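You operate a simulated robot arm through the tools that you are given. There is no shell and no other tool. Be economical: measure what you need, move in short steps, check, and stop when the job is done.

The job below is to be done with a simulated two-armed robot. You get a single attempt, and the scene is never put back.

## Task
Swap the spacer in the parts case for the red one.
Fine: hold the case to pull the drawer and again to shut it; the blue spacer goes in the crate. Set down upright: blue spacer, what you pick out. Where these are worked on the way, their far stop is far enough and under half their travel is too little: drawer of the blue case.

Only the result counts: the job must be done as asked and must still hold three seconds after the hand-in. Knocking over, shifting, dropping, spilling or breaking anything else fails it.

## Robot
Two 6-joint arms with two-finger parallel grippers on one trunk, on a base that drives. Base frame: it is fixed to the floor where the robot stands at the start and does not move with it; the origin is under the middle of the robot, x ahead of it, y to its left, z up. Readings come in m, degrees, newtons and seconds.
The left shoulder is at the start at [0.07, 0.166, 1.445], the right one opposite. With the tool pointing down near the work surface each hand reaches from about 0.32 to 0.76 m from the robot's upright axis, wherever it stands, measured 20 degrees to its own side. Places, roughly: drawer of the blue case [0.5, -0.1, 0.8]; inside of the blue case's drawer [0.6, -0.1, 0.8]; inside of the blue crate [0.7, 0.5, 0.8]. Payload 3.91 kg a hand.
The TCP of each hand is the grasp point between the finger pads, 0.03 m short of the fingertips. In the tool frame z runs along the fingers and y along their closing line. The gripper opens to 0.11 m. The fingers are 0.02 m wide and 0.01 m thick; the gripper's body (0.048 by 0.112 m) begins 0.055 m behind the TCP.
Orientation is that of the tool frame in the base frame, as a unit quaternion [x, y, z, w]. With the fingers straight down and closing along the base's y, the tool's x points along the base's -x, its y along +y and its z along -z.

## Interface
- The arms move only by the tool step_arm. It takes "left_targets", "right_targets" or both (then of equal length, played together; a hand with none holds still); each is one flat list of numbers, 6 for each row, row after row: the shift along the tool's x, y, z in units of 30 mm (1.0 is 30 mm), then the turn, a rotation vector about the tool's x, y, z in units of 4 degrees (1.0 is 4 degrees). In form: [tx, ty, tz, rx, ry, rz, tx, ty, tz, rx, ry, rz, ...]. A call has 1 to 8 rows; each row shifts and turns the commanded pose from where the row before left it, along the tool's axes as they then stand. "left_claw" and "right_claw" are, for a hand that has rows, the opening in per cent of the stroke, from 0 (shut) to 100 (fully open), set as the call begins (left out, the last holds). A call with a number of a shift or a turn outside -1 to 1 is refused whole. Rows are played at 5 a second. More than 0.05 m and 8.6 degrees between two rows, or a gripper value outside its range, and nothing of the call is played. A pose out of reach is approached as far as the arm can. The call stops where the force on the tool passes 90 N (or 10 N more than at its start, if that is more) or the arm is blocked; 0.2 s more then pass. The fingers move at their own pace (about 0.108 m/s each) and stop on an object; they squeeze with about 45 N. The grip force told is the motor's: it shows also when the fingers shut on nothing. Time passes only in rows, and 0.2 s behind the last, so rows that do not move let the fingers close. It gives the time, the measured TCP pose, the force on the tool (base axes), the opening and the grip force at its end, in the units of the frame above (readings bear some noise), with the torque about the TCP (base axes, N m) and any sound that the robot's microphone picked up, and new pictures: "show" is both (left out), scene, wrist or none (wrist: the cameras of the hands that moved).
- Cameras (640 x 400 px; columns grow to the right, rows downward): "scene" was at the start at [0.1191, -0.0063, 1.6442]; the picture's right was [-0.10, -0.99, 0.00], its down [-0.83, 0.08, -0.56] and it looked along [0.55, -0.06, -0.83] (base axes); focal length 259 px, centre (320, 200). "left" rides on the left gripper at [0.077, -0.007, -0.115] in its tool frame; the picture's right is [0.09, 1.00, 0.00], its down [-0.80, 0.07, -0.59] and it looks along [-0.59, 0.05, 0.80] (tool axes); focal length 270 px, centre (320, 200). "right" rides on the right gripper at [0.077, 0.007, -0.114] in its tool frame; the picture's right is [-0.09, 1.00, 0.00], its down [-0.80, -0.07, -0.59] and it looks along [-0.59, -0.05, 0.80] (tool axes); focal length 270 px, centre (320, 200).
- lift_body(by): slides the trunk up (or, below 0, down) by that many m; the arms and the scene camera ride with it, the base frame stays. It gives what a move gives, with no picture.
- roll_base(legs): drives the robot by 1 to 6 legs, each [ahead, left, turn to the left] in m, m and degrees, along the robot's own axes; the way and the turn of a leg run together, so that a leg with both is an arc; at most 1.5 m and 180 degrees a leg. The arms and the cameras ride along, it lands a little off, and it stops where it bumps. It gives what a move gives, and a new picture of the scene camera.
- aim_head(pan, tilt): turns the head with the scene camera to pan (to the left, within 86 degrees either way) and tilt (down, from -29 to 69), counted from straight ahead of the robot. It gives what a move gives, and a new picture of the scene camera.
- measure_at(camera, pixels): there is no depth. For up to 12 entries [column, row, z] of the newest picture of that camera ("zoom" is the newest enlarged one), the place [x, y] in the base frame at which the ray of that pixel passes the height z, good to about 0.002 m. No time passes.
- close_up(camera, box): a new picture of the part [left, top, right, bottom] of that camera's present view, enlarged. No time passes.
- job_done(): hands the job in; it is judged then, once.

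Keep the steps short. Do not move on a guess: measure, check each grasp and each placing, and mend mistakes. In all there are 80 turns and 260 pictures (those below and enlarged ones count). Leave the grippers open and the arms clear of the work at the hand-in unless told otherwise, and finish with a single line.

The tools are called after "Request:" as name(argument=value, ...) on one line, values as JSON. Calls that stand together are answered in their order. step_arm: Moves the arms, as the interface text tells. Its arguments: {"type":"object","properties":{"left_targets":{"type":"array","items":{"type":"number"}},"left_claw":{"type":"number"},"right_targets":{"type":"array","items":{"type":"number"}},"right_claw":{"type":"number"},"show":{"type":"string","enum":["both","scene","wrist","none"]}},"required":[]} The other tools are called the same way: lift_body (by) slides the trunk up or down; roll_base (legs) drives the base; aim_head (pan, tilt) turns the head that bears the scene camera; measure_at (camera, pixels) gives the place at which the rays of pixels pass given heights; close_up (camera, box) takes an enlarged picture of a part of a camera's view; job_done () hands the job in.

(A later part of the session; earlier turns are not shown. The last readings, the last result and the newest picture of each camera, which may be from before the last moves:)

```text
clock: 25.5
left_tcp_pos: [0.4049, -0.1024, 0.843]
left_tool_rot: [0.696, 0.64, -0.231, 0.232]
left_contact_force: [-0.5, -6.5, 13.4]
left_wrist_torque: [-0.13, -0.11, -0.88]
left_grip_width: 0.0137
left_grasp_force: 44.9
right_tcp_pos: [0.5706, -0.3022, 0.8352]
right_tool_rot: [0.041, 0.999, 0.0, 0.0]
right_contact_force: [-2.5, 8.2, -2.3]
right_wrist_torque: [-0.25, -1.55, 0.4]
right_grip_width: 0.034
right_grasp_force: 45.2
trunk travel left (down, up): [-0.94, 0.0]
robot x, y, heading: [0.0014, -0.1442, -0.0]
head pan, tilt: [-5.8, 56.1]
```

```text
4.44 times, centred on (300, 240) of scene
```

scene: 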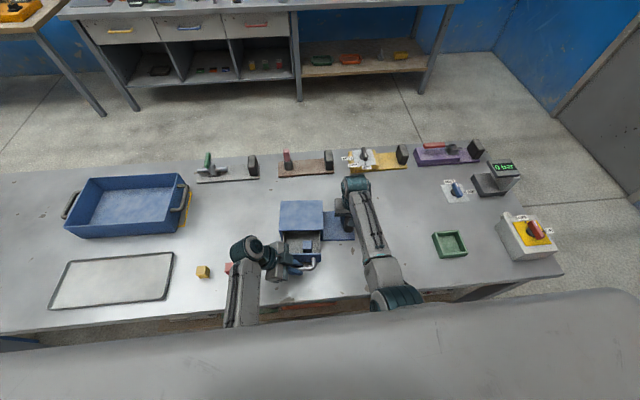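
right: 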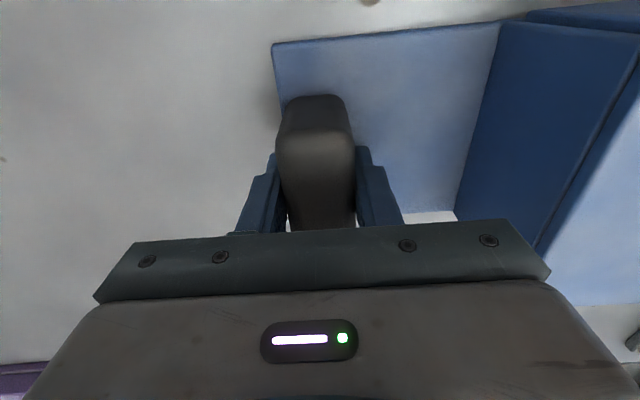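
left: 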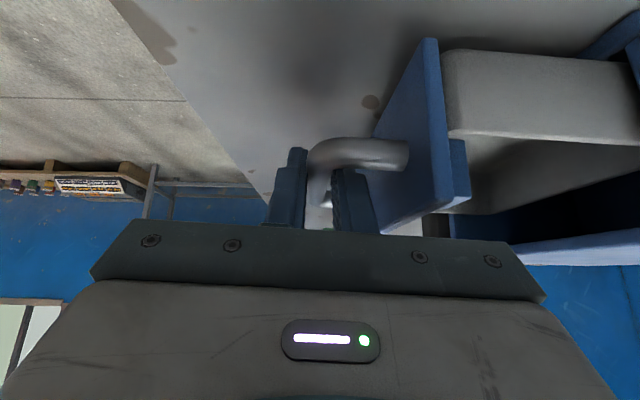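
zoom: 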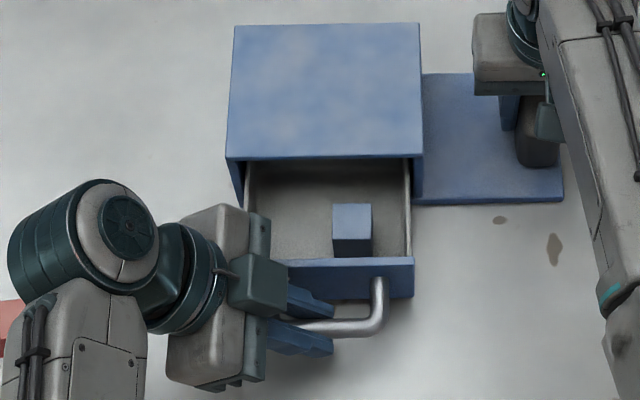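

I'll pull gently a little more to see whether it is near its stop.

Request:
step_arm(left_targets=[-0.003, -0.25, -0.007, 0, 0, 0, -0.003, -0.25, -0.007, 0, 0, 0, 0, 0, 0, 0, 0, 0], show="none")

```text
clock: 26.3
left_tcp_pos: [0.3903, -0.102, 0.8422]
left_tool_rot: [0.695, 0.64, -0.23, 0.232]
left_contact_force: [0.1, -11.2, 12.0]
left_wrist_torque: [-0.15, -0.06, -1.05]
left_grip_width: 0.0134
left_grasp_force: 45.0
right_tcp_pos: [0.5691, -0.3029, 0.8351]
right_tool_rot: [0.041, 0.999, 0.001, 0.001]
right_contact_force: [-3.7, 10.7, -1.5]
right_wrist_torque: [-0.23, -1.46, 0.19]
right_grip_width: 0.034
right_grasp_force: 45.3
trunk travel left (down, up): [-0.94, 0.0]
robot x, y, heading: [0.0054, -0.1456, -0.0]
head pan, tilt: [-5.8, 56.1]
```

Now at 91 mm with no stop yet. One more small pull, along x only.

Request:
step_arm(left_targets=[-0.03, -0.25, 0.02, 0, 0, 0, -0.03, -0.25, 0.02, 0, 0, 0, 0, 0, 0, 0, 0, 0], show="scene")

```text
clock: 27.1
left_tcp_pos: [0.3778, -0.1027, 0.8445]
left_tool_rot: [0.694, 0.64, -0.229, 0.236]
left_contact_force: [30.6, -26.9, 0.6]
left_wrist_torque: [-0.96, -0.14, -0.19]
left_grip_width: 0.0136
left_grasp_force: 44.7
right_tcp_pos: [0.5686, -0.2994, 0.8344]
right_tool_rot: [0.04, 0.999, 0.002, -0.002]
right_contact_force: [-33.1, 27.7, 4.5]
right_wrist_torque: [0.38, -0.14, 0.82]
right_grip_width: 0.0346
right_grasp_force: 45.5
trunk travel left (down, up): [-0.94, 0.0]
robot x, y, heading: [0.0002, -0.1434, -0.1]
head pan, tilt: [-5.8, 56.1]
```

scene: 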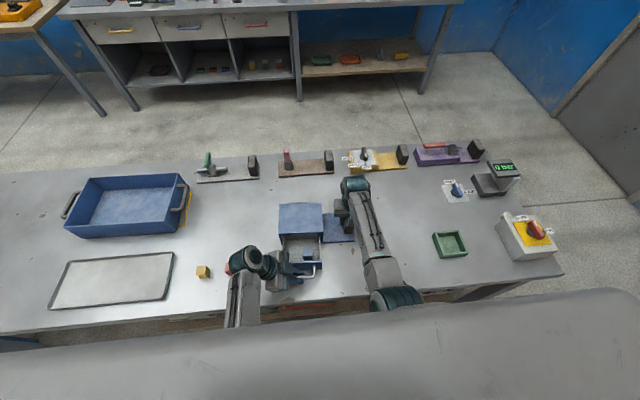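

It's at its stop (100 mm, 30 N). I'll ease off a few mm to relieve the load, then open the left fingers.

Request:
step_arm(left_targets=[-0.1, 0.13, 0.08, 0, 0, 0, 0, 0, 0, 0, 0, 0], show="none")

Request:
step_arm(left_targets=[0, 0, 0, 0, 0, 0, 0, 0, 0, 0, 0, 0], left_claw=30, show="wrist")

```text
clock: 27.7
left_tcp_pos: [0.3784, -0.1066, 0.843]
left_tool_rot: [0.695, 0.641, -0.229, 0.232]
left_contact_force: [22.6, -17.1, 5.1]
left_wrist_torque: [-0.62, -0.24, 0.24]
left_grip_width: 0.0132
left_grasp_force: 45.1
right_tcp_pos: [0.5703, -0.3025, 0.8353]
right_tool_rot: [0.042, 0.999, -0.001, 0.0]
right_contact_force: [-23.8, 17.2, -1.3]
right_wrist_torque: [0.0, -0.83, 1.17]
right_grip_width: 0.0341
right_grasp_force: 44.9
trunk travel left (down, up): [-0.94, 0.0]
robot x, y, heading: [0.003, -0.1494, 0.0]
head pan, tilt: [-5.8, 56.1]
```

```text
clock: 28.3
left_tcp_pos: [0.3787, -0.1056, 0.8412]
left_tool_rot: [0.695, 0.641, -0.23, 0.229]
left_contact_force: [-0.2, -0.4, 0.3]
left_wrist_torque: [-0.03, 0.01, -0.03]
left_grip_width: 0.0329
left_grasp_force: 0.1
right_tcp_pos: [0.5714, -0.304, 0.8359]
right_tool_rot: [0.041, 0.999, -0.001, 0.0]
right_contact_force: [0.0, -1.1, -1.8]
right_wrist_torque: [0.0, -0.01, -0.09]
right_grip_width: 0.0337
right_grasp_force: 45.1
trunk travel left (down, up): [-0.94, 0.0]
robot x, y, heading: [-0.0012, -0.1459, 0.1]
head pan, tilt: [-5.8, 56.1]
```

left: 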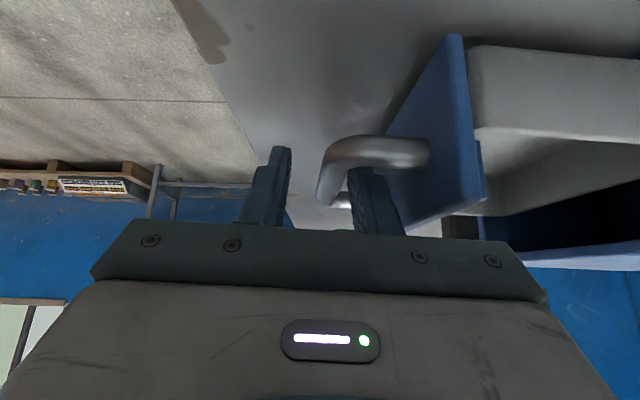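

It's free. I'll withdraw the left hand along its tool axis, keeping its pose for later, and release and raise the right hand, which will handle the spacers.

Request:
step_arm(left_targets=[0, 0, -1, 0, 0, 0, 0, 0, -1, 0, 0, 0, 0, 0, -1, 0, 0, 0, -0.55, 0, -0.7, 0, 0, 0, -0.55, 0, -0.7, 0, 0, 0, 0, 0, 0, 0, 0, 0], right_targets=[0, 0, 0, 0, 0, 0, 0, 0, 0, 0, 0, 0, 0, 0, -1, 0, 0, 0, 0, 0, -1, 0, 0, 0, 0, 0, -1, 0, 0, 0, 0, 0, -0.7, 0, 0, 0], right_claw=65, show="scene")

Request:
close_up(camera="scene", box=[250, 195, 350, 285])

Request:
close_up(camera="scene", box=[40, 160, 240, 285])

```text
clock: 29.7
left_tcp_pos: [0.3795, -0.0496, 0.9672]
left_tool_rot: [0.695, 0.641, -0.23, 0.232]
left_contact_force: [0.3, -0.3, -1.0]
left_wrist_torque: [-0.01, 0.0, 0.02]
left_grip_width: 0.0331
left_grasp_force: 0.1
right_tcp_pos: [0.5684, -0.3028, 0.947]
right_tool_rot: [0.041, 0.999, 0.0, 0.0]
right_contact_force: [-0.7, 0.1, -0.5]
right_wrist_torque: [-0.01, -0.02, -0.01]
right_grip_width: 0.0716
right_grasp_force: 0.0
trunk travel left (down, up): [-0.94, 0.0]
robot x, y, heading: [0.0032, -0.1491, 0.0]
head pan, tilt: [-5.8, 56.1]
```

scene: 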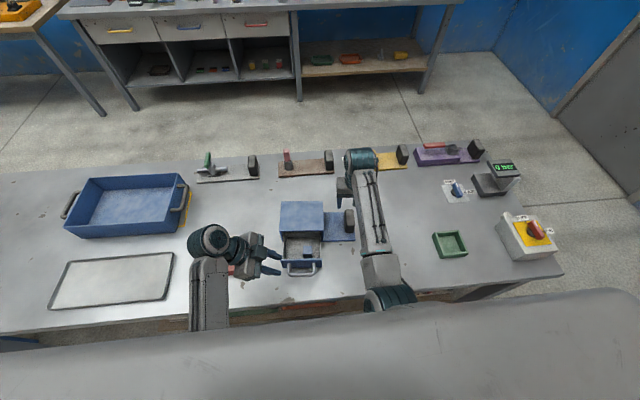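

```text
4.44 times, centred on (300, 240) of scene
```

zoom: 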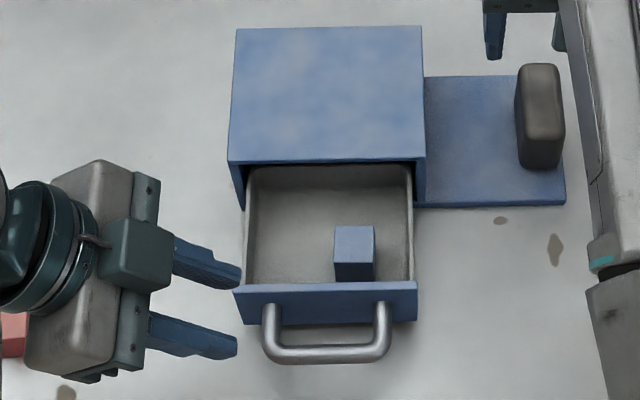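

```text
3.20 times, centred on (140, 222) of scene
```

zoom: 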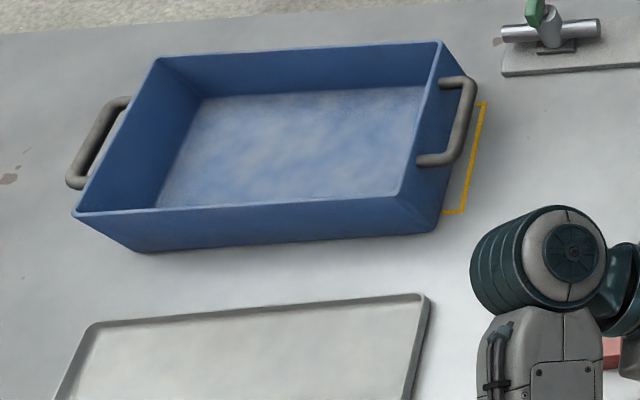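

I'll measure the spacer, the drawer walls and the crate.

Request:
measure_at(camera="scene", pixels=[[303.2, 245.9, 0.82], [312.2, 245.9, 0.82], [312.4, 253.9, 0.82], [303.2, 253.9, 0.82], [303.2, 258, 0.79], [312.2, 258, 0.79], [281, 258.5, 0.845], [322, 257, 0.845], [274, 232, 0.82], [341, 231, 0.82]])

Request:
measure_at(camera="zoom", pixels=[[155, 208, 0.79], [398, 195, 0.79], [425, 88, 0.79], [205, 98, 0.79], [75, 212, 0.86], [400, 195, 0.86], [438, 42, 0.86], [158, 58, 0.86], [138, 252, 0.78], [432, 232, 0.78], [425, 160, 0.82]])

```text
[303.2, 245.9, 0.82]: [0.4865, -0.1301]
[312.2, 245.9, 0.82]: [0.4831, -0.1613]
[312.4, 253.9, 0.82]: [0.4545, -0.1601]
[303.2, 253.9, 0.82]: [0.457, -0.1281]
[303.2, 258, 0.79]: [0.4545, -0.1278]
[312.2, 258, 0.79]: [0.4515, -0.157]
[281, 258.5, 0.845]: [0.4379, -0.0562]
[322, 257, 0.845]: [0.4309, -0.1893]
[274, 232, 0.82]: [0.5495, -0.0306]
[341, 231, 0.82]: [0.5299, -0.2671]
```

```text
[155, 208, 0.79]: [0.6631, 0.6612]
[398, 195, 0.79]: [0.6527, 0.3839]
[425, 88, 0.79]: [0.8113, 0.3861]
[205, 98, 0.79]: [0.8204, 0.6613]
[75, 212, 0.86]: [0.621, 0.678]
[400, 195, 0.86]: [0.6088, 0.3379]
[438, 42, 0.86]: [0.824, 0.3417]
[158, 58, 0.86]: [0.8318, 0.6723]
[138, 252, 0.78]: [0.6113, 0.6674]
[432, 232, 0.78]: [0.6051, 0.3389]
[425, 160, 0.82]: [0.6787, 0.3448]
```

The blue spacer is at (0.470, -0.145), about 30 mm across. For the right hand to be level there, the base must move left about 0.17 m, so I'll roll.

Request:
roll_base(legs=[[0, 0.175, 0]])

```text
clock: 31.2
left_tcp_pos: [0.3808, 0.1196, 0.9669]
left_tool_rot: [0.696, 0.64, -0.229, 0.23]
left_contact_force: [-1.1, -1.0, -0.1]
left_wrist_torque: [0.04, 0.01, -0.03]
left_grip_width: 0.033
left_grasp_force: 0.1
right_tcp_pos: [0.5683, -0.1336, 0.946]
right_tool_rot: [0.042, 0.999, 0.001, 0.0]
right_contact_force: [0.7, 0.2, -0.9]
right_wrist_torque: [0.04, 0.02, -0.01]
right_grip_width: 0.0712
right_grasp_force: 0.2
trunk travel left (down, up): [-0.94, 0.0]
robot x, y, heading: [0.0012, 0.0267, 0.1]
head pan, tilt: [-5.8, 56.1]
```

scene: 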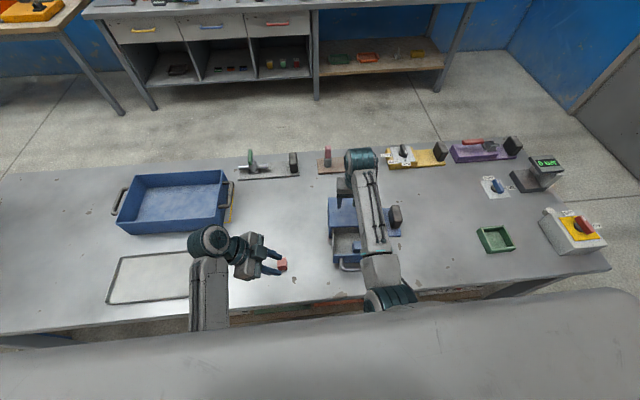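

I'll bring the right hand above the blue spacer.

Request:
step_arm(right_targets=[0.805, -0.165, 0, 0, 0, 0, 0.805, -0.165, 0, 0, 0, 0, 0.805, -0.165, 0, 0, 0, 0, 0.805, -0.165, 0, 0, 0, 0, 0, 0, 1, 0, 0, 0, 0, 0, 0, 0, 0, 0], right_claw=48, show="wrist")

```text
clock: 32.6
left_tcp_pos: [0.3807, 0.1222, 0.9654]
left_tool_rot: [0.696, 0.64, -0.231, 0.231]
left_contact_force: [-0.1, 0.2, 0.5]
left_wrist_torque: [0.0, 0.0, -0.01]
left_grip_width: 0.0331
left_grasp_force: 0.0
right_tcp_pos: [0.4702, -0.1437, 0.915]
right_tool_rot: [0.042, 0.999, -0.001, 0.0]
right_contact_force: [-0.2, 0.0, -1.1]
right_wrist_torque: [-0.03, -0.01, -0.01]
right_grip_width: 0.0532
right_grasp_force: 0.1
trunk travel left (down, up): [-0.94, 0.0]
robot x, y, heading: [0.0002, 0.031, 0.1]
head pan, tilt: [-5.8, 56.1]
```

right: 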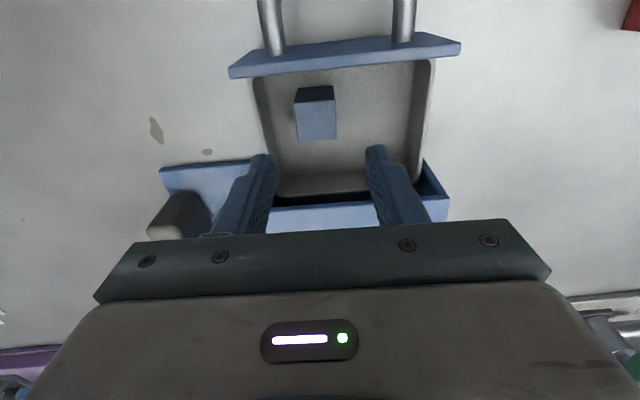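

Request:
close_up(camera="right", box=[220, 30, 476, 190])

Request:
measure_at(camera="right", pixels=[[297, 104, 0.82], [334, 101, 0.82], [337, 138, 0.82], [300, 141, 0.82], [297, 88, 0.79], [333, 86, 0.79], [297, 104, 0.815], [337, 138, 0.815], [428, 62, 0.83], [258, 78, 0.83]])

```text
2.50 times, centred on (348, 110) of right
```

zoom: 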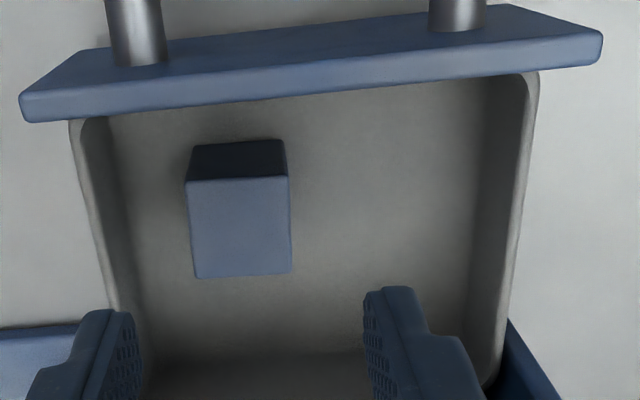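

```text
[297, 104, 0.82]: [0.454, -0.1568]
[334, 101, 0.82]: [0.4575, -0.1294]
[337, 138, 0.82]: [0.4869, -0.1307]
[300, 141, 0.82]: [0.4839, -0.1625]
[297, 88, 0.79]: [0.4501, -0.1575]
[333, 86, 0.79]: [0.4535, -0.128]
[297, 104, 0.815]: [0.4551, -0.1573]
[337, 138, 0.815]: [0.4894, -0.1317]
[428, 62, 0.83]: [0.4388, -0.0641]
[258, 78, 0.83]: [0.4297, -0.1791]
```

The spacer is centred at (0.4705, -0.145), top at 0.82. I'll narrow the fingers to 40% and go down 88 mm.

Request:
step_arm(right_targets=[0, -0.03, 0.9, 0, 0, 0, 0, 0, 0.9, 0, 0, 0, 0, 0, 0.7, 0, 0, 0, 0, 0, 0.42, 0, 0, 0], right_claw=40, show="wrist")

Request:
step_arm(right_targets=[0, 0, 0, 0, 0, 0, 0, 0, 0, 0, 0, 0, 0, 0, 0, 0, 0, 0], right_claw=0, show="wrist")

```text
clock: 33.6
left_tcp_pos: [0.3809, 0.1215, 0.967]
left_tool_rot: [0.695, 0.64, -0.23, 0.232]
left_contact_force: [-0.5, -0.2, 0.0]
left_wrist_torque: [0.01, -0.03, 0.0]
left_grip_width: 0.033
left_grasp_force: 0.1
right_tcp_pos: [0.4709, -0.1444, 0.8299]
right_tool_rot: [0.042, 0.999, 0.0, 0.0]
right_contact_force: [-0.1, -0.1, -0.1]
right_wrist_torque: [0.0, -0.01, -0.02]
right_grip_width: 0.0443
right_grasp_force: 0.1
trunk travel left (down, up): [-0.94, 0.0]
robot x, y, heading: [0.0004, 0.0297, -0.1]
head pan, tilt: [-5.8, 56.1]
```

right: 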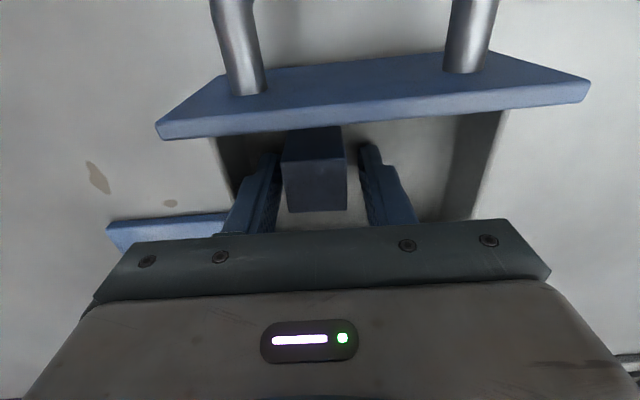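

```text
clock: 34.4
left_tcp_pos: [0.3807, 0.1214, 0.9668]
left_tool_rot: [0.695, 0.64, -0.23, 0.232]
left_contact_force: [-1.0, -0.1, -0.8]
left_wrist_torque: [0.0, -0.02, 0.0]
left_grip_width: 0.0332
left_grasp_force: 0.2
right_tcp_pos: [0.4691, -0.1436, 0.8287]
right_tool_rot: [0.042, 0.999, 0.0, -0.001]
right_contact_force: [-0.2, -0.2, 0.4]
right_wrist_torque: [0.01, 0.01, -0.04]
right_grip_width: 0.029
right_grasp_force: 44.7
trunk travel left (down, up): [-0.94, 0.0]
robot x, y, heading: [-0.0031, 0.0263, 0.0]
head pan, tilt: [-5.8, 56.1]
```

right: 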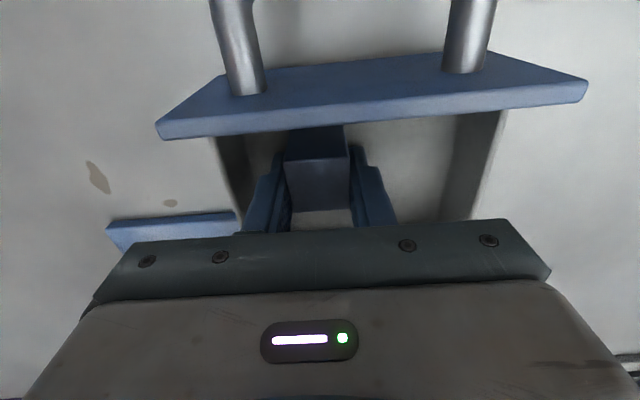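

It's gripped (29 mm). I'll lift it 0.12 m.

Request:
step_arm(right_targets=[0, 0, -1, 0, 0, 0, 0, 0, -1, 0, 0, 0, 0, 0, -1, 0, 0, 0, 0, 0, -1, 0, 0, 0], show="wrist")

Request:
roll_base(legs=[[0, 0.66, 0]])

```text
clock: 35.4
left_tcp_pos: [0.3786, 0.1232, 0.9672]
left_tool_rot: [0.695, 0.64, -0.23, 0.231]
left_contact_force: [-0.5, 0.1, 0.6]
left_wrist_torque: [0.01, -0.02, 0.02]
left_grip_width: 0.0331
left_grasp_force: 0.0
right_tcp_pos: [0.4698, -0.1444, 0.9489]
right_tool_rot: [0.042, 0.999, 0.0, 0.0]
right_contact_force: [-0.5, 0.3, 0.2]
right_wrist_torque: [-0.01, 0.02, 0.0]
right_grip_width: 0.0
right_grasp_force: 37.9
trunk travel left (down, up): [-0.94, 0.0]
robot x, y, heading: [0.0016, 0.0237, -0.0]
head pan, tilt: [-5.8, 56.1]
```

right: 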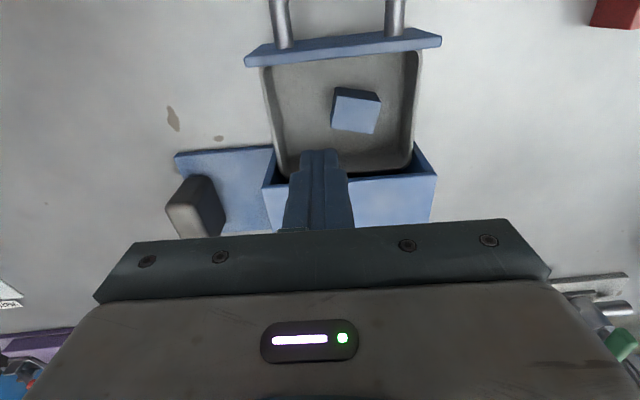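

```text
clock: 39.0
left_tcp_pos: [0.3829, 0.7712, 0.9671]
left_tool_rot: [0.699, 0.637, -0.232, 0.23]
left_contact_force: [-0.1, -0.1, -1.0]
left_wrist_torque: [0.02, -0.01, -0.03]
left_grip_width: 0.0329
left_grasp_force: 0.2
right_tcp_pos: [0.4717, 0.5032, 0.9485]
right_tool_rot: [0.045, 0.999, 0.0, 0.001]
right_contact_force: [0.9, 0.5, -0.5]
right_wrist_torque: [-0.02, -0.02, 0.0]
right_grip_width: 0.0002
right_grasp_force: 37.6
trunk travel left (down, up): [-0.94, 0.0]
robot x, y, heading: [0.0026, 0.68, -0.5]
head pan, tilt: [-5.8, 56.1]
```

scene: 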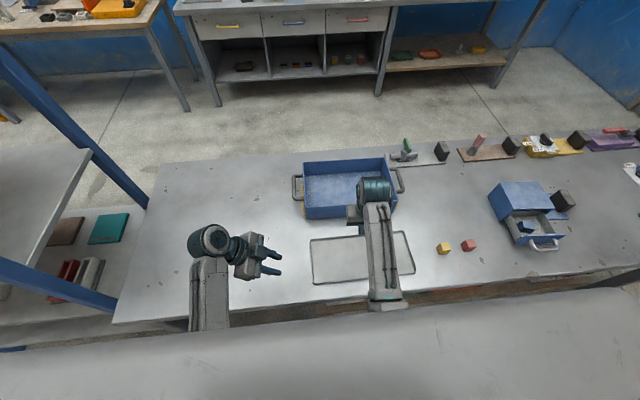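

The spacer slipped out on the lift: the width now reads 0 and it is still lying in the drawer. My grip was too shallow. I'll drive back and look closely.

Request:
roll_base(legs=[[0, -0.645, 0.5]])

Request:
close_up(camera="right", box=[220, 30, 476, 190])

Request:
close_up(camera="scene", box=[310, 200, 410, 275])

```text
clock: 42.5
left_tcp_pos: [0.3827, 0.147, 0.9665]
left_tool_rot: [0.691, 0.644, -0.229, 0.234]
left_contact_force: [0.3, 0.2, 0.6]
left_wrist_torque: [0.01, 0.04, 0.01]
left_grip_width: 0.033
left_grasp_force: 0.1
right_tcp_pos: [0.4758, -0.1187, 0.9485]
right_tool_rot: [0.036, 0.999, -0.001, 0.0]
right_contact_force: [-0.1, 0.1, -0.9]
right_wrist_torque: [0.01, -0.01, 0.0]
right_grip_width: 0.0002
right_grasp_force: 37.4
trunk travel left (down, up): [-0.94, 0.0]
robot x, y, heading: [0.0047, 0.046, 0.5]
head pan, tilt: [-5.8, 56.1]
```

scene: 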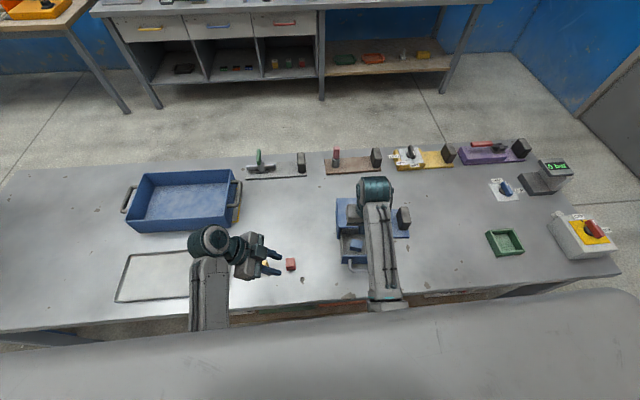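

```text
2.50 times, centred on (348, 110) of right
```

zoom: 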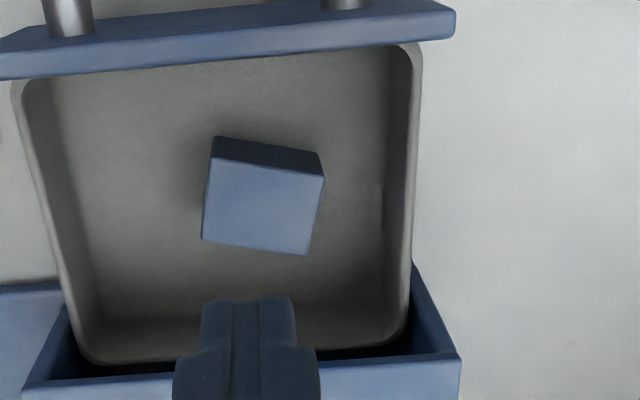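

```text
5.33 times, centred on (360, 238) of scene
```

zoom: 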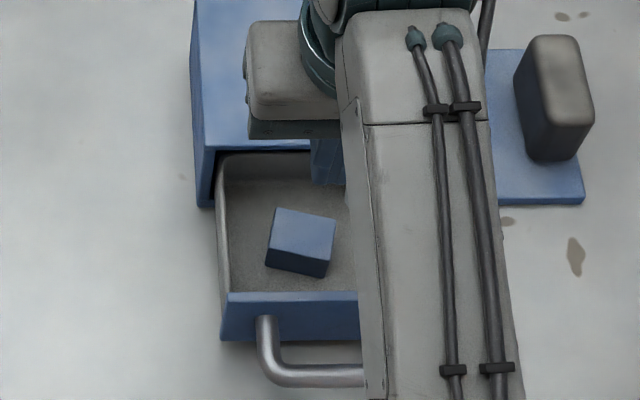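

The spacer stands flat but has moved and turned. I'll measure its top face for position and yaw, and its size.

Request:
measure_at(camera="right", pixels=[[305.2, 94, 0.82], [349.2, 101, 0.82], [342, 132, 0.82], [300.8, 126, 0.82], [305.5, 85, 0.79], [348, 91.5, 0.79], [318, 166, 0.915], [335, 166, 0.915]])

Request:
measure_at(camera="zoom", pixels=[[278, 208, 0.82], [336, 219, 0.82], [329, 261, 0.82], [269, 248, 0.82], [267, 265, 0.79], [324, 277, 0.79]])

```text
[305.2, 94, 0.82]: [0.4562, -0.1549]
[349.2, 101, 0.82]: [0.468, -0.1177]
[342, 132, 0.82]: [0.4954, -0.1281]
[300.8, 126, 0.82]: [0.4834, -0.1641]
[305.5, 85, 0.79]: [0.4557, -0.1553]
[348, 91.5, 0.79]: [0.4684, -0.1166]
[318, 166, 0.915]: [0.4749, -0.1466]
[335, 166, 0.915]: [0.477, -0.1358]
```

```text
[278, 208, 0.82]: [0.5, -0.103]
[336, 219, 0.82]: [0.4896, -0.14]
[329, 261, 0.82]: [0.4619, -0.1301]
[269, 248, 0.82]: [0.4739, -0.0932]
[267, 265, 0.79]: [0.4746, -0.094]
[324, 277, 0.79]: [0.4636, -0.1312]
```

The new numbers show that the spacer is about 29×30×38 mm and now lies on its side: its top face measures 38×29 where it was 31×29. It must be tipped upright again. I'll use the left hand: grip across the short axis (about x), lift slowly, then turn it 90° about the closing axis. First I'll bring the left hand level.

Request:
step_arm(left_targets=[0.783, -0.072, -0.617, 0, 0, 0, 0.783, -0.072, -0.617, 0, 0, 0, 0, 0, 0, 0, 1, 0, 0, 0, 0, 0, 1, 0, 0, 0, 0, 0, 1, 0, 0, 0, 0, 0, 1, 0, 0, 0, 0, 0, 1, 0, 0, 0, 0, 0, 1, 0], show="none")

Request:
step_arm(left_targets=[0, 0, 0, 0, 1, 0, 0, 0, 0, 0, 1, 0, 0, 0, 0, 0, 1, 0.7, 0, 0, 0, 0, 0.3, 0.7, 0, 0, 0, 0, 0, 1, 0, 0, 0, 0, 0, 1, 0, 0, 0, 0, 0, 0], right_targets=[0, 0, 0, 0, 0, 0, 0, 0, 0, 0, 0, 0, 0, 0, 0, 0, 0, 0, 0, 0, 0, 0, 0, 0, 0, 0, 0, 0, 0, 0, 0, 0, 0, 0, 0, 0, 0, 0, 0, 0, 0, 0], right_claw=65, show="none")

```text
clock: 44.4
left_tcp_pos: [0.3827, 0.2062, 0.9665]
left_tool_rot: [0.724, 0.678, -0.08, 0.094]
left_contact_force: [0.4, -0.3, 0.0]
left_wrist_torque: [-0.02, 0.01, 0.0]
left_grip_width: 0.0332
left_grasp_force: 0.0
right_tcp_pos: [0.4763, -0.1197, 0.9484]
right_tool_rot: [0.036, 0.999, 0.0, 0.0]
right_contact_force: [0.2, -0.5, -0.4]
right_wrist_torque: [-0.04, 0.02, -0.02]
right_grip_width: 0.0
right_grasp_force: 37.5
trunk travel left (down, up): [-0.94, 0.0]
robot x, y, heading: [0.0026, 0.0486, 0.7]
head pan, tilt: [-5.8, 56.1]
```

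```text
clock: 46.1
left_tcp_pos: [0.3841, 0.2396, 0.9642]
left_tool_rot: [0.808, 0.588, 0.032, -0.013]
left_contact_force: [0.1, 0.6, -0.2]
left_wrist_torque: [-0.01, 0.0, -0.02]
left_grip_width: 0.0332
left_grasp_force: 0.1
right_tcp_pos: [0.4765, -0.1194, 0.9481]
right_tool_rot: [0.036, 0.999, 0.001, 0.001]
right_contact_force: [-0.4, -0.4, -0.4]
right_wrist_torque: [0.0, 0.0, 0.0]
right_grip_width: 0.0714
right_grasp_force: 0.0
trunk travel left (down, up): [-0.94, 0.0]
robot x, y, heading: [0.0021, 0.0467, 0.7]
head pan, tilt: [-5.8, 56.1]
stopped in row 7 (left hand): the arm was blocked; the commanded pose is now the measured one
```

The left hand is near level with the yaw I want (107.9°) but a bit folded. I'll roll the base right so that the spacer sits in its comfortable zone.

Request:
roll_base(legs=[[0, -0.37, -0.7]])

Request:
close_up(camera="scene", box=[200, 195, 340, 285])

```text
clock: 48.5
left_tcp_pos: [0.3888, -0.1283, 0.964]
left_tool_rot: [0.812, 0.582, 0.032, -0.012]
left_contact_force: [-0.6, 1.0, -0.1]
left_wrist_torque: [-0.03, -0.04, 0.0]
left_grip_width: 0.0329
left_grasp_force: 0.1
right_tcp_pos: [0.4778, -0.4894, 0.9493]
right_tool_rot: [0.043, 0.999, -0.001, 0.0]
right_contact_force: [0.3, -0.4, 0.9]
right_wrist_torque: [0.01, 0.01, 0.02]
right_grip_width: 0.0716
right_grasp_force: 0.1
trunk travel left (down, up): [-0.94, 0.0]
robot x, y, heading: [0.0061, -0.3172, -0.1]
head pan, tilt: [-5.8, 56.1]
```

scene: 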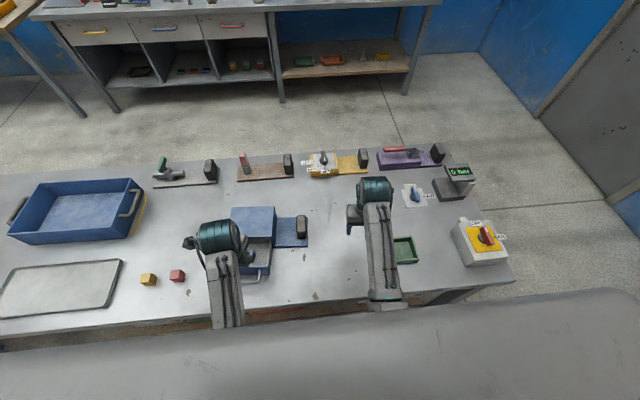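

```text
4.44 times, centred on (270, 240) of scene
```

zoom: 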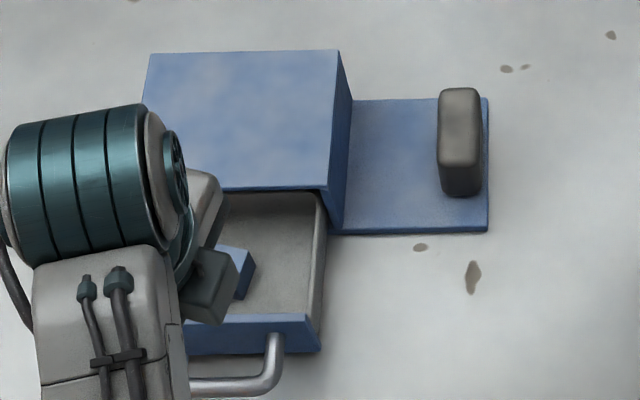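

I'll level the left hand and move it above the lying spacer.

Request:
step_arm(left_targets=[0.345, 0.695, 0.035, 0, 0, 0, 0.345, 0.695, 0.035, 0, 0, 0, 0.345, 0.695, 0.035, 0, 0, 0, 0.345, 0.695, 0.035, 0.25, -0.95, 0, 0, 0, 0.7, 0, 0, 0, 0, 0, 0, 0, 0, 0], left_claw=45, show="wrist")

Request:
close_up(camera="left", box=[160, 0, 480, 200])

```text
clock: 49.9
left_tcp_pos: [0.4802, -0.1171, 0.9444]
left_tool_rot: [0.812, 0.583, 0.0, -0.002]
left_contact_force: [0.2, 0.6, 0.7]
left_wrist_torque: [0.02, -0.02, 0.0]
left_grip_width: 0.0497
left_grasp_force: 0.1
right_tcp_pos: [0.4755, -0.4911, 0.9481]
right_tool_rot: [0.042, 0.999, 0.0, 0.0]
right_contact_force: [0.1, 0.8, -0.3]
right_wrist_torque: [-0.02, 0.01, -0.03]
right_grip_width: 0.0717
right_grasp_force: 0.1
trunk travel left (down, up): [-0.94, 0.0]
robot x, y, heading: [0.0076, -0.3173, 0.1]
head pan, tilt: [-5.8, 56.1]
```

left: 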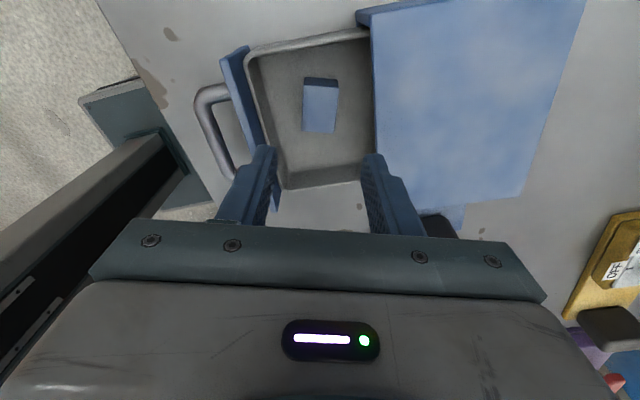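

```text
2.00 times, centred on (320, 100) of left
```

zoom: 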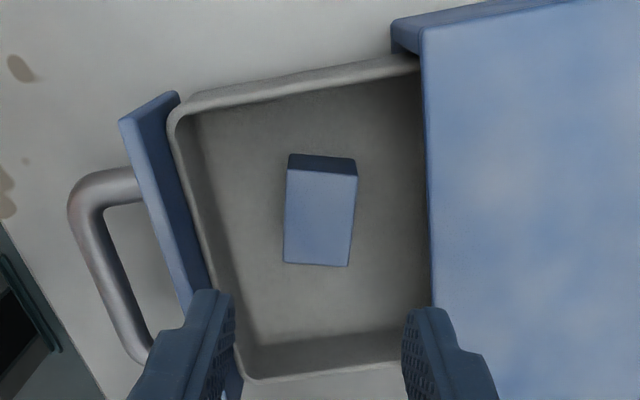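

It's clearly the long side that shows. I'll measure its centre from this view.

Request:
measure_at(camera="zoom", pixels=[[289, 168, 0.82], [356, 174, 0.82], [349, 266, 0.82], [284, 262, 0.82], [290, 155, 0.79], [355, 160, 0.79], [425, 120, 0.872], [180, 95, 0.845]])

```text
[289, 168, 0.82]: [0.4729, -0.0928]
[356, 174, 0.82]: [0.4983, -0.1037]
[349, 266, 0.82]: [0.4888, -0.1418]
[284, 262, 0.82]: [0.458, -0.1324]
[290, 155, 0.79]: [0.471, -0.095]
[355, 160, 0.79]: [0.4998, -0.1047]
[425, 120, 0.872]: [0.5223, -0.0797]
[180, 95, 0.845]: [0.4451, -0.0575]
```

Its centre is (0.4795, -0.1177) and the yaw is aligned. I'll narrow to 36% and go down in steps.

Request:
step_arm(left_targets=[0.17, 0, 0.5, 0, 0, 0, 0, 0, 1, 0, 0, 0, 0, 0, 1, 0, 0, 0, 0, 0, 0.5, 0, 0, 0, 0, 0, 0.5, 0, 0, 0, 0, 0, 0.45, 0, 0, 0], left_claw=36, show="wrist")

Request:
close_up(camera="left", box=[200, 60, 440, 220])

```text
clock: 51.3
left_tcp_pos: [0.4822, -0.1123, 0.8276]
left_tool_rot: [0.812, 0.583, 0.004, 0.001]
left_contact_force: [0.9, 1.4, 10.9]
left_wrist_torque: [-0.07, -0.33, -0.01]
left_grip_width: 0.0402
left_grasp_force: 0.1
right_tcp_pos: [0.4749, -0.4918, 0.9503]
right_tool_rot: [0.043, 0.999, 0.0, 0.001]
right_contact_force: [0.1, -0.4, -0.1]
right_wrist_torque: [-0.02, -0.05, 0.05]
right_grip_width: 0.0714
right_grasp_force: 0.0
trunk travel left (down, up): [-0.94, 0.0]
robot x, y, heading: [0.0078, -0.3158, 0.2]
head pan, tilt: [-5.8, 56.1]
```

left: 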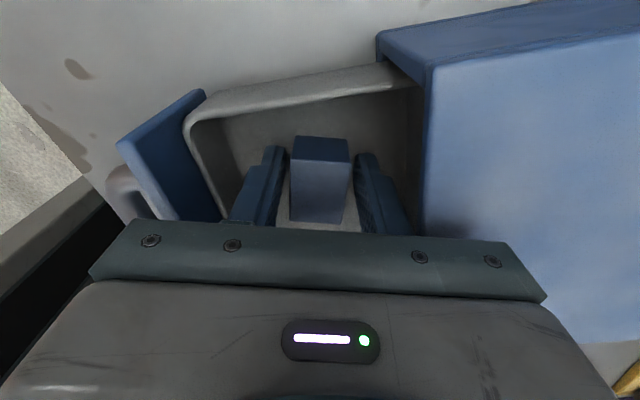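

```text
2.50 times, centred on (320, 140) of left
```

zoom: 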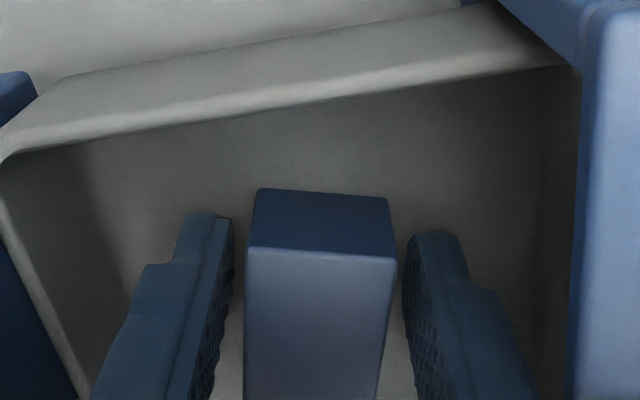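

There is light contact (11 N), so I'll raise it 2 mm, then close.

Request:
step_arm(left_targets=[0, 0, -0.08, 0, 0, 0], show="none")

Request:
step_arm(left_targets=[0, 0, 0, 0, 0, 0, 0, 0, 0, 0, 0, 0, 0, 0, 0, 0, 0, 0], left_claw=0, show="none")

Request:
step_arm(left_targets=[0, 0, -0.15, 0, 0, 0, 0, 0, -0.15, 0, 0, 0, 0, 0, -0.15, 0, 0, 0, 0, 0, 0, 0, 0, 0], show="wrist")

```text
clock: 51.7
left_tcp_pos: [0.4815, -0.1116, 0.8288]
left_tool_rot: [0.813, 0.583, 0.0, 0.0]
left_contact_force: [1.2, 1.5, 8.2]
left_wrist_torque: [-0.03, -0.2, 0.06]
left_grip_width: 0.0397
left_grasp_force: 0.3
right_tcp_pos: [0.4766, -0.4913, 0.9485]
right_tool_rot: [0.042, 0.999, 0.0, 0.0]
right_contact_force: [-0.2, -0.3, -0.3]
right_wrist_torque: [0.04, 0.01, 0.02]
right_grip_width: 0.0712
right_grasp_force: 0.0
trunk travel left (down, up): [-0.94, 0.0]
robot x, y, heading: [0.0084, -0.3184, -0.2]
head pan, tilt: [-5.8, 56.1]
```

```text
clock: 52.5
left_tcp_pos: [0.4816, -0.1118, 0.8274]
left_tool_rot: [0.813, 0.583, 0.0, -0.001]
left_contact_force: [2.5, -2.0, 8.6]
left_wrist_torque: [-0.08, -0.27, -0.02]
left_grip_width: 0.029
left_grasp_force: 45.1
right_tcp_pos: [0.4753, -0.4904, 0.9483]
right_tool_rot: [0.043, 0.999, 0.0, 0.0]
right_contact_force: [0.8, 0.1, 0.0]
right_wrist_torque: [0.01, -0.01, 0.0]
right_grip_width: 0.0717
right_grasp_force: 0.1
trunk travel left (down, up): [-0.94, 0.0]
robot x, y, heading: [0.0069, -0.3178, -0.2]
head pan, tilt: [-5.8, 56.1]
```

```text
clock: 53.5
left_tcp_pos: [0.4824, -0.112, 0.8413]
left_tool_rot: [0.813, 0.583, -0.001, -0.001]
left_contact_force: [-0.7, 0.2, 0.1]
left_wrist_torque: [0.05, 0.0, 0.02]
left_grip_width: 0.0288
left_grasp_force: 44.8
right_tcp_pos: [0.477, -0.4898, 0.9478]
right_tool_rot: [0.043, 0.999, 0.0, -0.001]
right_contact_force: [0.1, 0.6, 0.0]
right_wrist_torque: [0.0, -0.01, -0.01]
right_grip_width: 0.0712
right_grasp_force: 0.0
trunk travel left (down, up): [-0.94, 0.0]
robot x, y, heading: [0.011, -0.3154, -0.2]
head pan, tilt: [-5.8, 56.1]
```

left: 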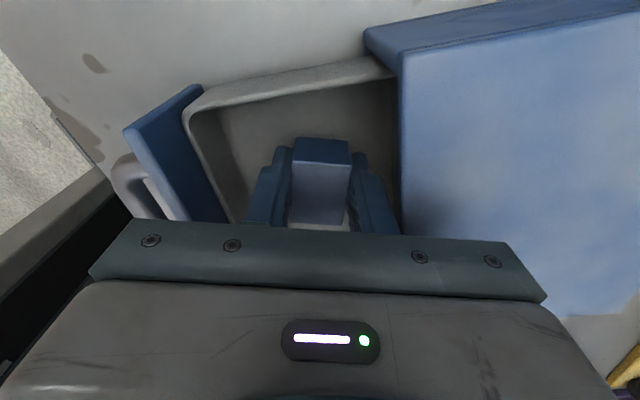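

It holds (29 mm). I'll lift slowly.

Request:
step_arm(left_targets=[0, 0, -0.3, 0, 0, 0, 0, 0, -0.35, 0, 0, 0, 0, 0, -0.4, 0, 0, 0, 0, 0, -0.4, 0, 0, 0, 0, 0, -0.4, 0, 0, 0, 0, 0, -0.4, 0, 0, 0, 0, 0, -0.4, 0, 0, 0, 0, 0, -0.3, 0, 0, 0], show="both")

```text
clock: 55.3
left_tcp_pos: [0.4832, -0.1117, 0.9293]
left_tool_rot: [0.813, 0.583, -0.001, 0.0]
left_contact_force: [0.1, -0.5, 0.3]
left_wrist_torque: [0.02, 0.01, 0.01]
left_grip_width: 0.0289
left_grasp_force: 45.1
right_tcp_pos: [0.4754, -0.4906, 0.9488]
right_tool_rot: [0.043, 0.999, 0.001, -0.001]
right_contact_force: [0.7, 0.5, 0.4]
right_wrist_torque: [-0.02, -0.01, -0.02]
right_grip_width: 0.0715
right_grasp_force: 0.1
trunk travel left (down, up): [-0.94, 0.0]
robot x, y, heading: [0.003, -0.3178, -0.1]
head pan, tilt: [-5.8, 56.1]
```

scene: 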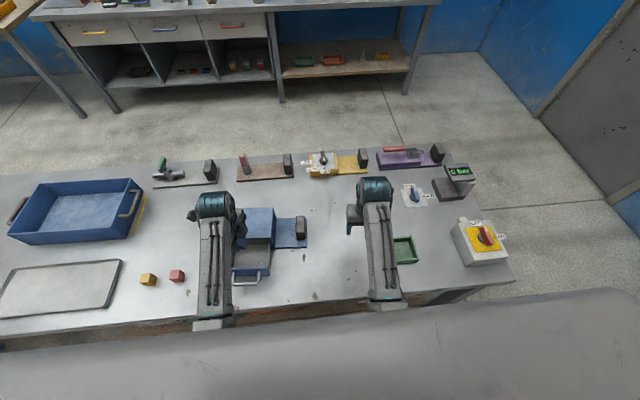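
left: 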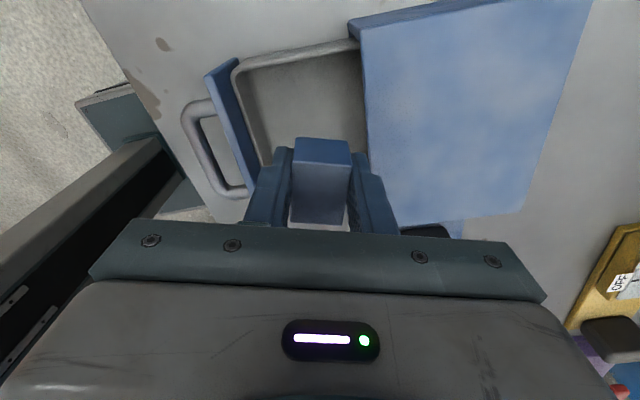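

It's held firmly. I'll turn the yaw back by 19° so the hand will tip straight along +y, then roll the base left to open table.

Request:
step_arm(left_targets=[0, 0, 0, 0, 0, -0.95, 0, 0, 0, 0, 0, -0.95, 0, 0, 0, 0, 0, -0.95, 0, 0, 0, 0, 0, -0.95, 0, 0, 0, 0, 0, -0.9], show="none")

Request:
roll_base(legs=[[0, 0.2, 0]])

```text
clock: 56.5
left_tcp_pos: [0.4817, -0.1116, 0.9299]
left_tool_rot: [0.706, 0.709, 0.0, -0.001]
left_contact_force: [0.9, -0.2, -0.6]
left_wrist_torque: [-0.04, 0.0, -0.02]
left_grip_width: 0.029
left_grasp_force: 44.6
right_tcp_pos: [0.4765, -0.4904, 0.9492]
right_tool_rot: [0.042, 0.999, 0.0, 0.0]
right_contact_force: [0.3, 0.7, -0.1]
right_wrist_torque: [0.0, 0.03, -0.01]
right_grip_width: 0.0718
right_grasp_force: 0.0
trunk travel left (down, up): [-0.94, 0.0]
robot x, y, heading: [0.0041, -0.3178, -0.0]
head pan, tilt: [-5.8, 56.1]
```

```text
clock: 58.1
left_tcp_pos: [0.4816, 0.0893, 0.929]
left_tool_rot: [0.704, 0.71, 0.001, -0.002]
left_contact_force: [-0.2, 0.0, -0.3]
left_wrist_torque: [0.05, 0.02, 0.01]
left_grip_width: 0.0292
left_grasp_force: 45.3
right_tcp_pos: [0.4769, -0.2874, 0.9475]
right_tool_rot: [0.04, 0.999, 0.0, 0.0]
right_contact_force: [-0.3, 0.4, -0.6]
right_wrist_torque: [0.01, -0.01, 0.02]
right_grip_width: 0.0714
right_grasp_force: 0.0
trunk travel left (down, up): [-0.94, 0.0]
robot x, y, heading: [0.0096, -0.1151, 0.2]
head pan, tilt: [-5.8, 56.1]
```

scene: 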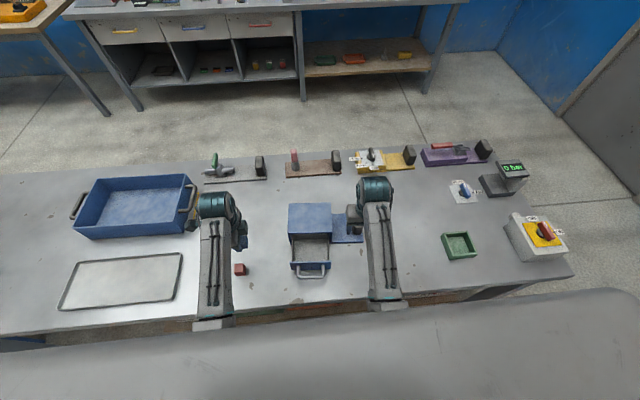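

Now I'll move to (0.55, 0.24) and start tipping.

Request:
step_arm(left_targets=[0.84, 0.38, 0, 0, 0, 0, 0.84, 0.38, 0, 0, 0, 0, 0.84, 0.38, 0, 0, 0, 0, 0.84, 0.38, 0, 0, 0, 0, 0.84, 0.38, 0, 0, 0, 0, 0.84, 0.38, 0, 0, 0, 0, 0, 0, 0, 0, 1, 0, 0, 0, 0, 0, 1, 0], show="none")

Request:
step_arm(left_targets=[0, 0, 0, 0, 1, 0, 0, 0, 0, 0, 1, 0, 0, 0, 0, 0, 1, 0, 0, 0, 0, 0, 1, 0, 0, 0, 0, 0, 1, 0, 0, 0, 0, 0, 1, 0, 0, 0, 0, 0, 1, 0, 0, 0, 0, 0, 1, 0], show="both")

```text
clock: 59.9
left_tcp_pos: [0.5504, 0.2433, 0.9297]
left_tool_rot: [0.703, 0.708, 0.049, -0.05]
left_contact_force: [-0.2, 0.3, -0.7]
left_wrist_torque: [0.02, -0.02, 0.0]
left_grip_width: 0.0289
left_grasp_force: 45.0
right_tcp_pos: [0.478, -0.2865, 0.9479]
right_tool_rot: [0.039, 0.999, 0.0, 0.001]
right_contact_force: [0.6, -0.5, 0.7]
right_wrist_torque: [0.03, 0.01, -0.02]
right_grip_width: 0.0716
right_grasp_force: 0.1
trunk travel left (down, up): [-0.94, 0.0]
robot x, y, heading: [0.0034, -0.1151, 0.1]
head pan, tilt: [-5.8, 56.1]
```

```text
clock: 61.7
left_tcp_pos: [0.5486, 0.2417, 0.929]
left_tool_rot: [0.662, 0.666, 0.242, -0.244]
left_contact_force: [-0.3, -0.2, -0.9]
left_wrist_torque: [0.01, -0.03, -0.01]
left_grip_width: 0.0292
left_grasp_force: 44.9
right_tcp_pos: [0.4771, -0.2857, 0.9483]
right_tool_rot: [0.04, 0.999, 0.0, 0.0]
right_contact_force: [0.3, 0.5, -0.5]
right_wrist_torque: [0.0, 0.0, 0.0]
right_grip_width: 0.0716
right_grasp_force: 0.1
trunk travel left (down, up): [-0.94, 0.0]
robot x, y, heading: [0.0086, -0.115, 0.1]
head pan, tilt: [-5.8, 56.1]
```

scene: 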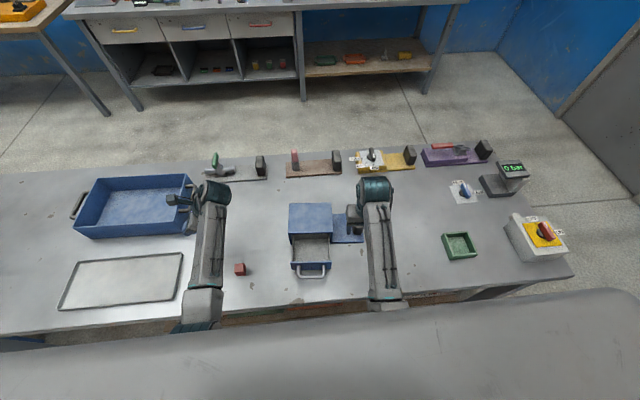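
left: 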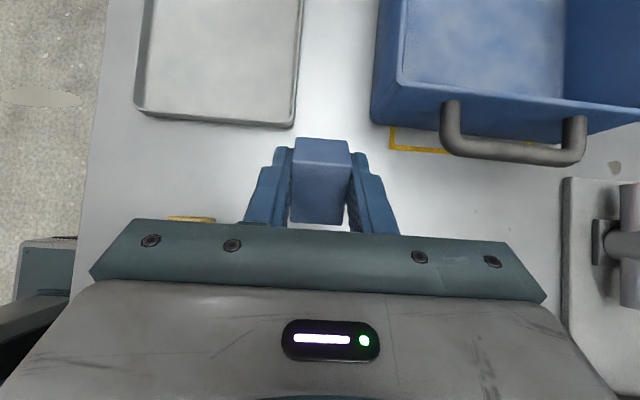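

It's at 40°, still held, and the arm follows. I'll carry on tipping to about 76°.

Request:
step_arm(left_targets=[0, 0, 0, 0, 1, 0, 0, 0, 0, 0, 1, 0, 0, 0, 0, 0, 1, 0, 0, 0, 0, 0, 1, 0, 0, 0, 0, 0, 1, 0, 0, 0, 0, 0, 1, 0, 0, 0, 0, 0, 1, 0, 0, 0, 0, 0, 1, 0], show="none")

Request:
step_arm(left_targets=[0, 0, 0, 0, 1, 0, 0, 0, 0, 0, 1, 0, 0, 0, 0, 0, 1, 0, 0, 0, 0, 0, 0, 0], show="both")

```text
clock: 63.5
left_tcp_pos: [0.5494, 0.2433, 0.9285]
left_tool_rot: [0.57, 0.573, 0.415, -0.417]
left_contact_force: [-0.2, 0.3, -0.2]
left_wrist_torque: [-0.02, -0.02, 0.04]
left_grip_width: 0.0288
left_grasp_force: 44.9
right_tcp_pos: [0.477, -0.2865, 0.9486]
right_tool_rot: [0.039, 0.999, 0.0, 0.0]
right_contact_force: [0.0, -0.4, 1.0]
right_wrist_torque: [0.01, -0.01, 0.0]
right_grip_width: 0.0715
right_grasp_force: 0.0
trunk travel left (down, up): [-0.94, 0.0]
robot x, y, heading: [0.0077, -0.1148, 0.2]
head pan, tilt: [-5.8, 56.1]
```

```text
clock: 64.5
left_tcp_pos: [0.549, 0.2435, 0.9291]
left_tool_rot: [0.523, 0.527, 0.472, -0.475]
left_contact_force: [-0.8, 0.2, -0.5]
left_wrist_torque: [-0.01, 0.03, -0.04]
left_grip_width: 0.0288
left_grasp_force: 45.1
right_tcp_pos: [0.477, -0.2863, 0.949]
right_tool_rot: [0.04, 0.999, 0.0, 0.0]
right_contact_force: [-0.3, 0.1, 0.6]
right_wrist_torque: [0.01, 0.01, -0.03]
right_grip_width: 0.0713
right_grasp_force: 0.1
trunk travel left (down, up): [-0.94, 0.0]
robot x, y, heading: [0.0034, -0.1152, 0.2]
head pan, tilt: [-5.8, 56.1]
```

scene: 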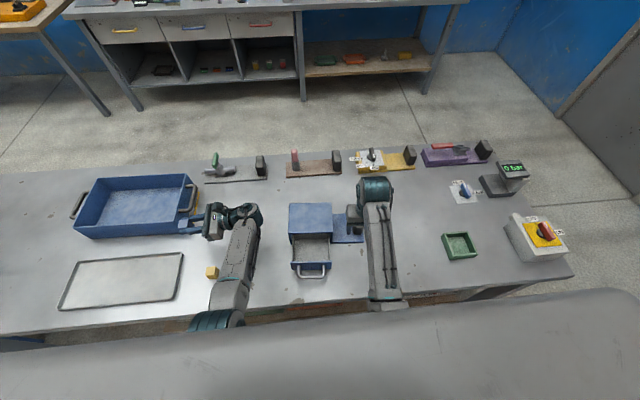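
left: 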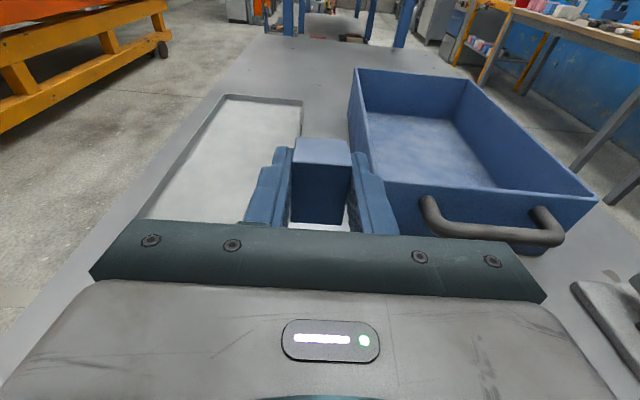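

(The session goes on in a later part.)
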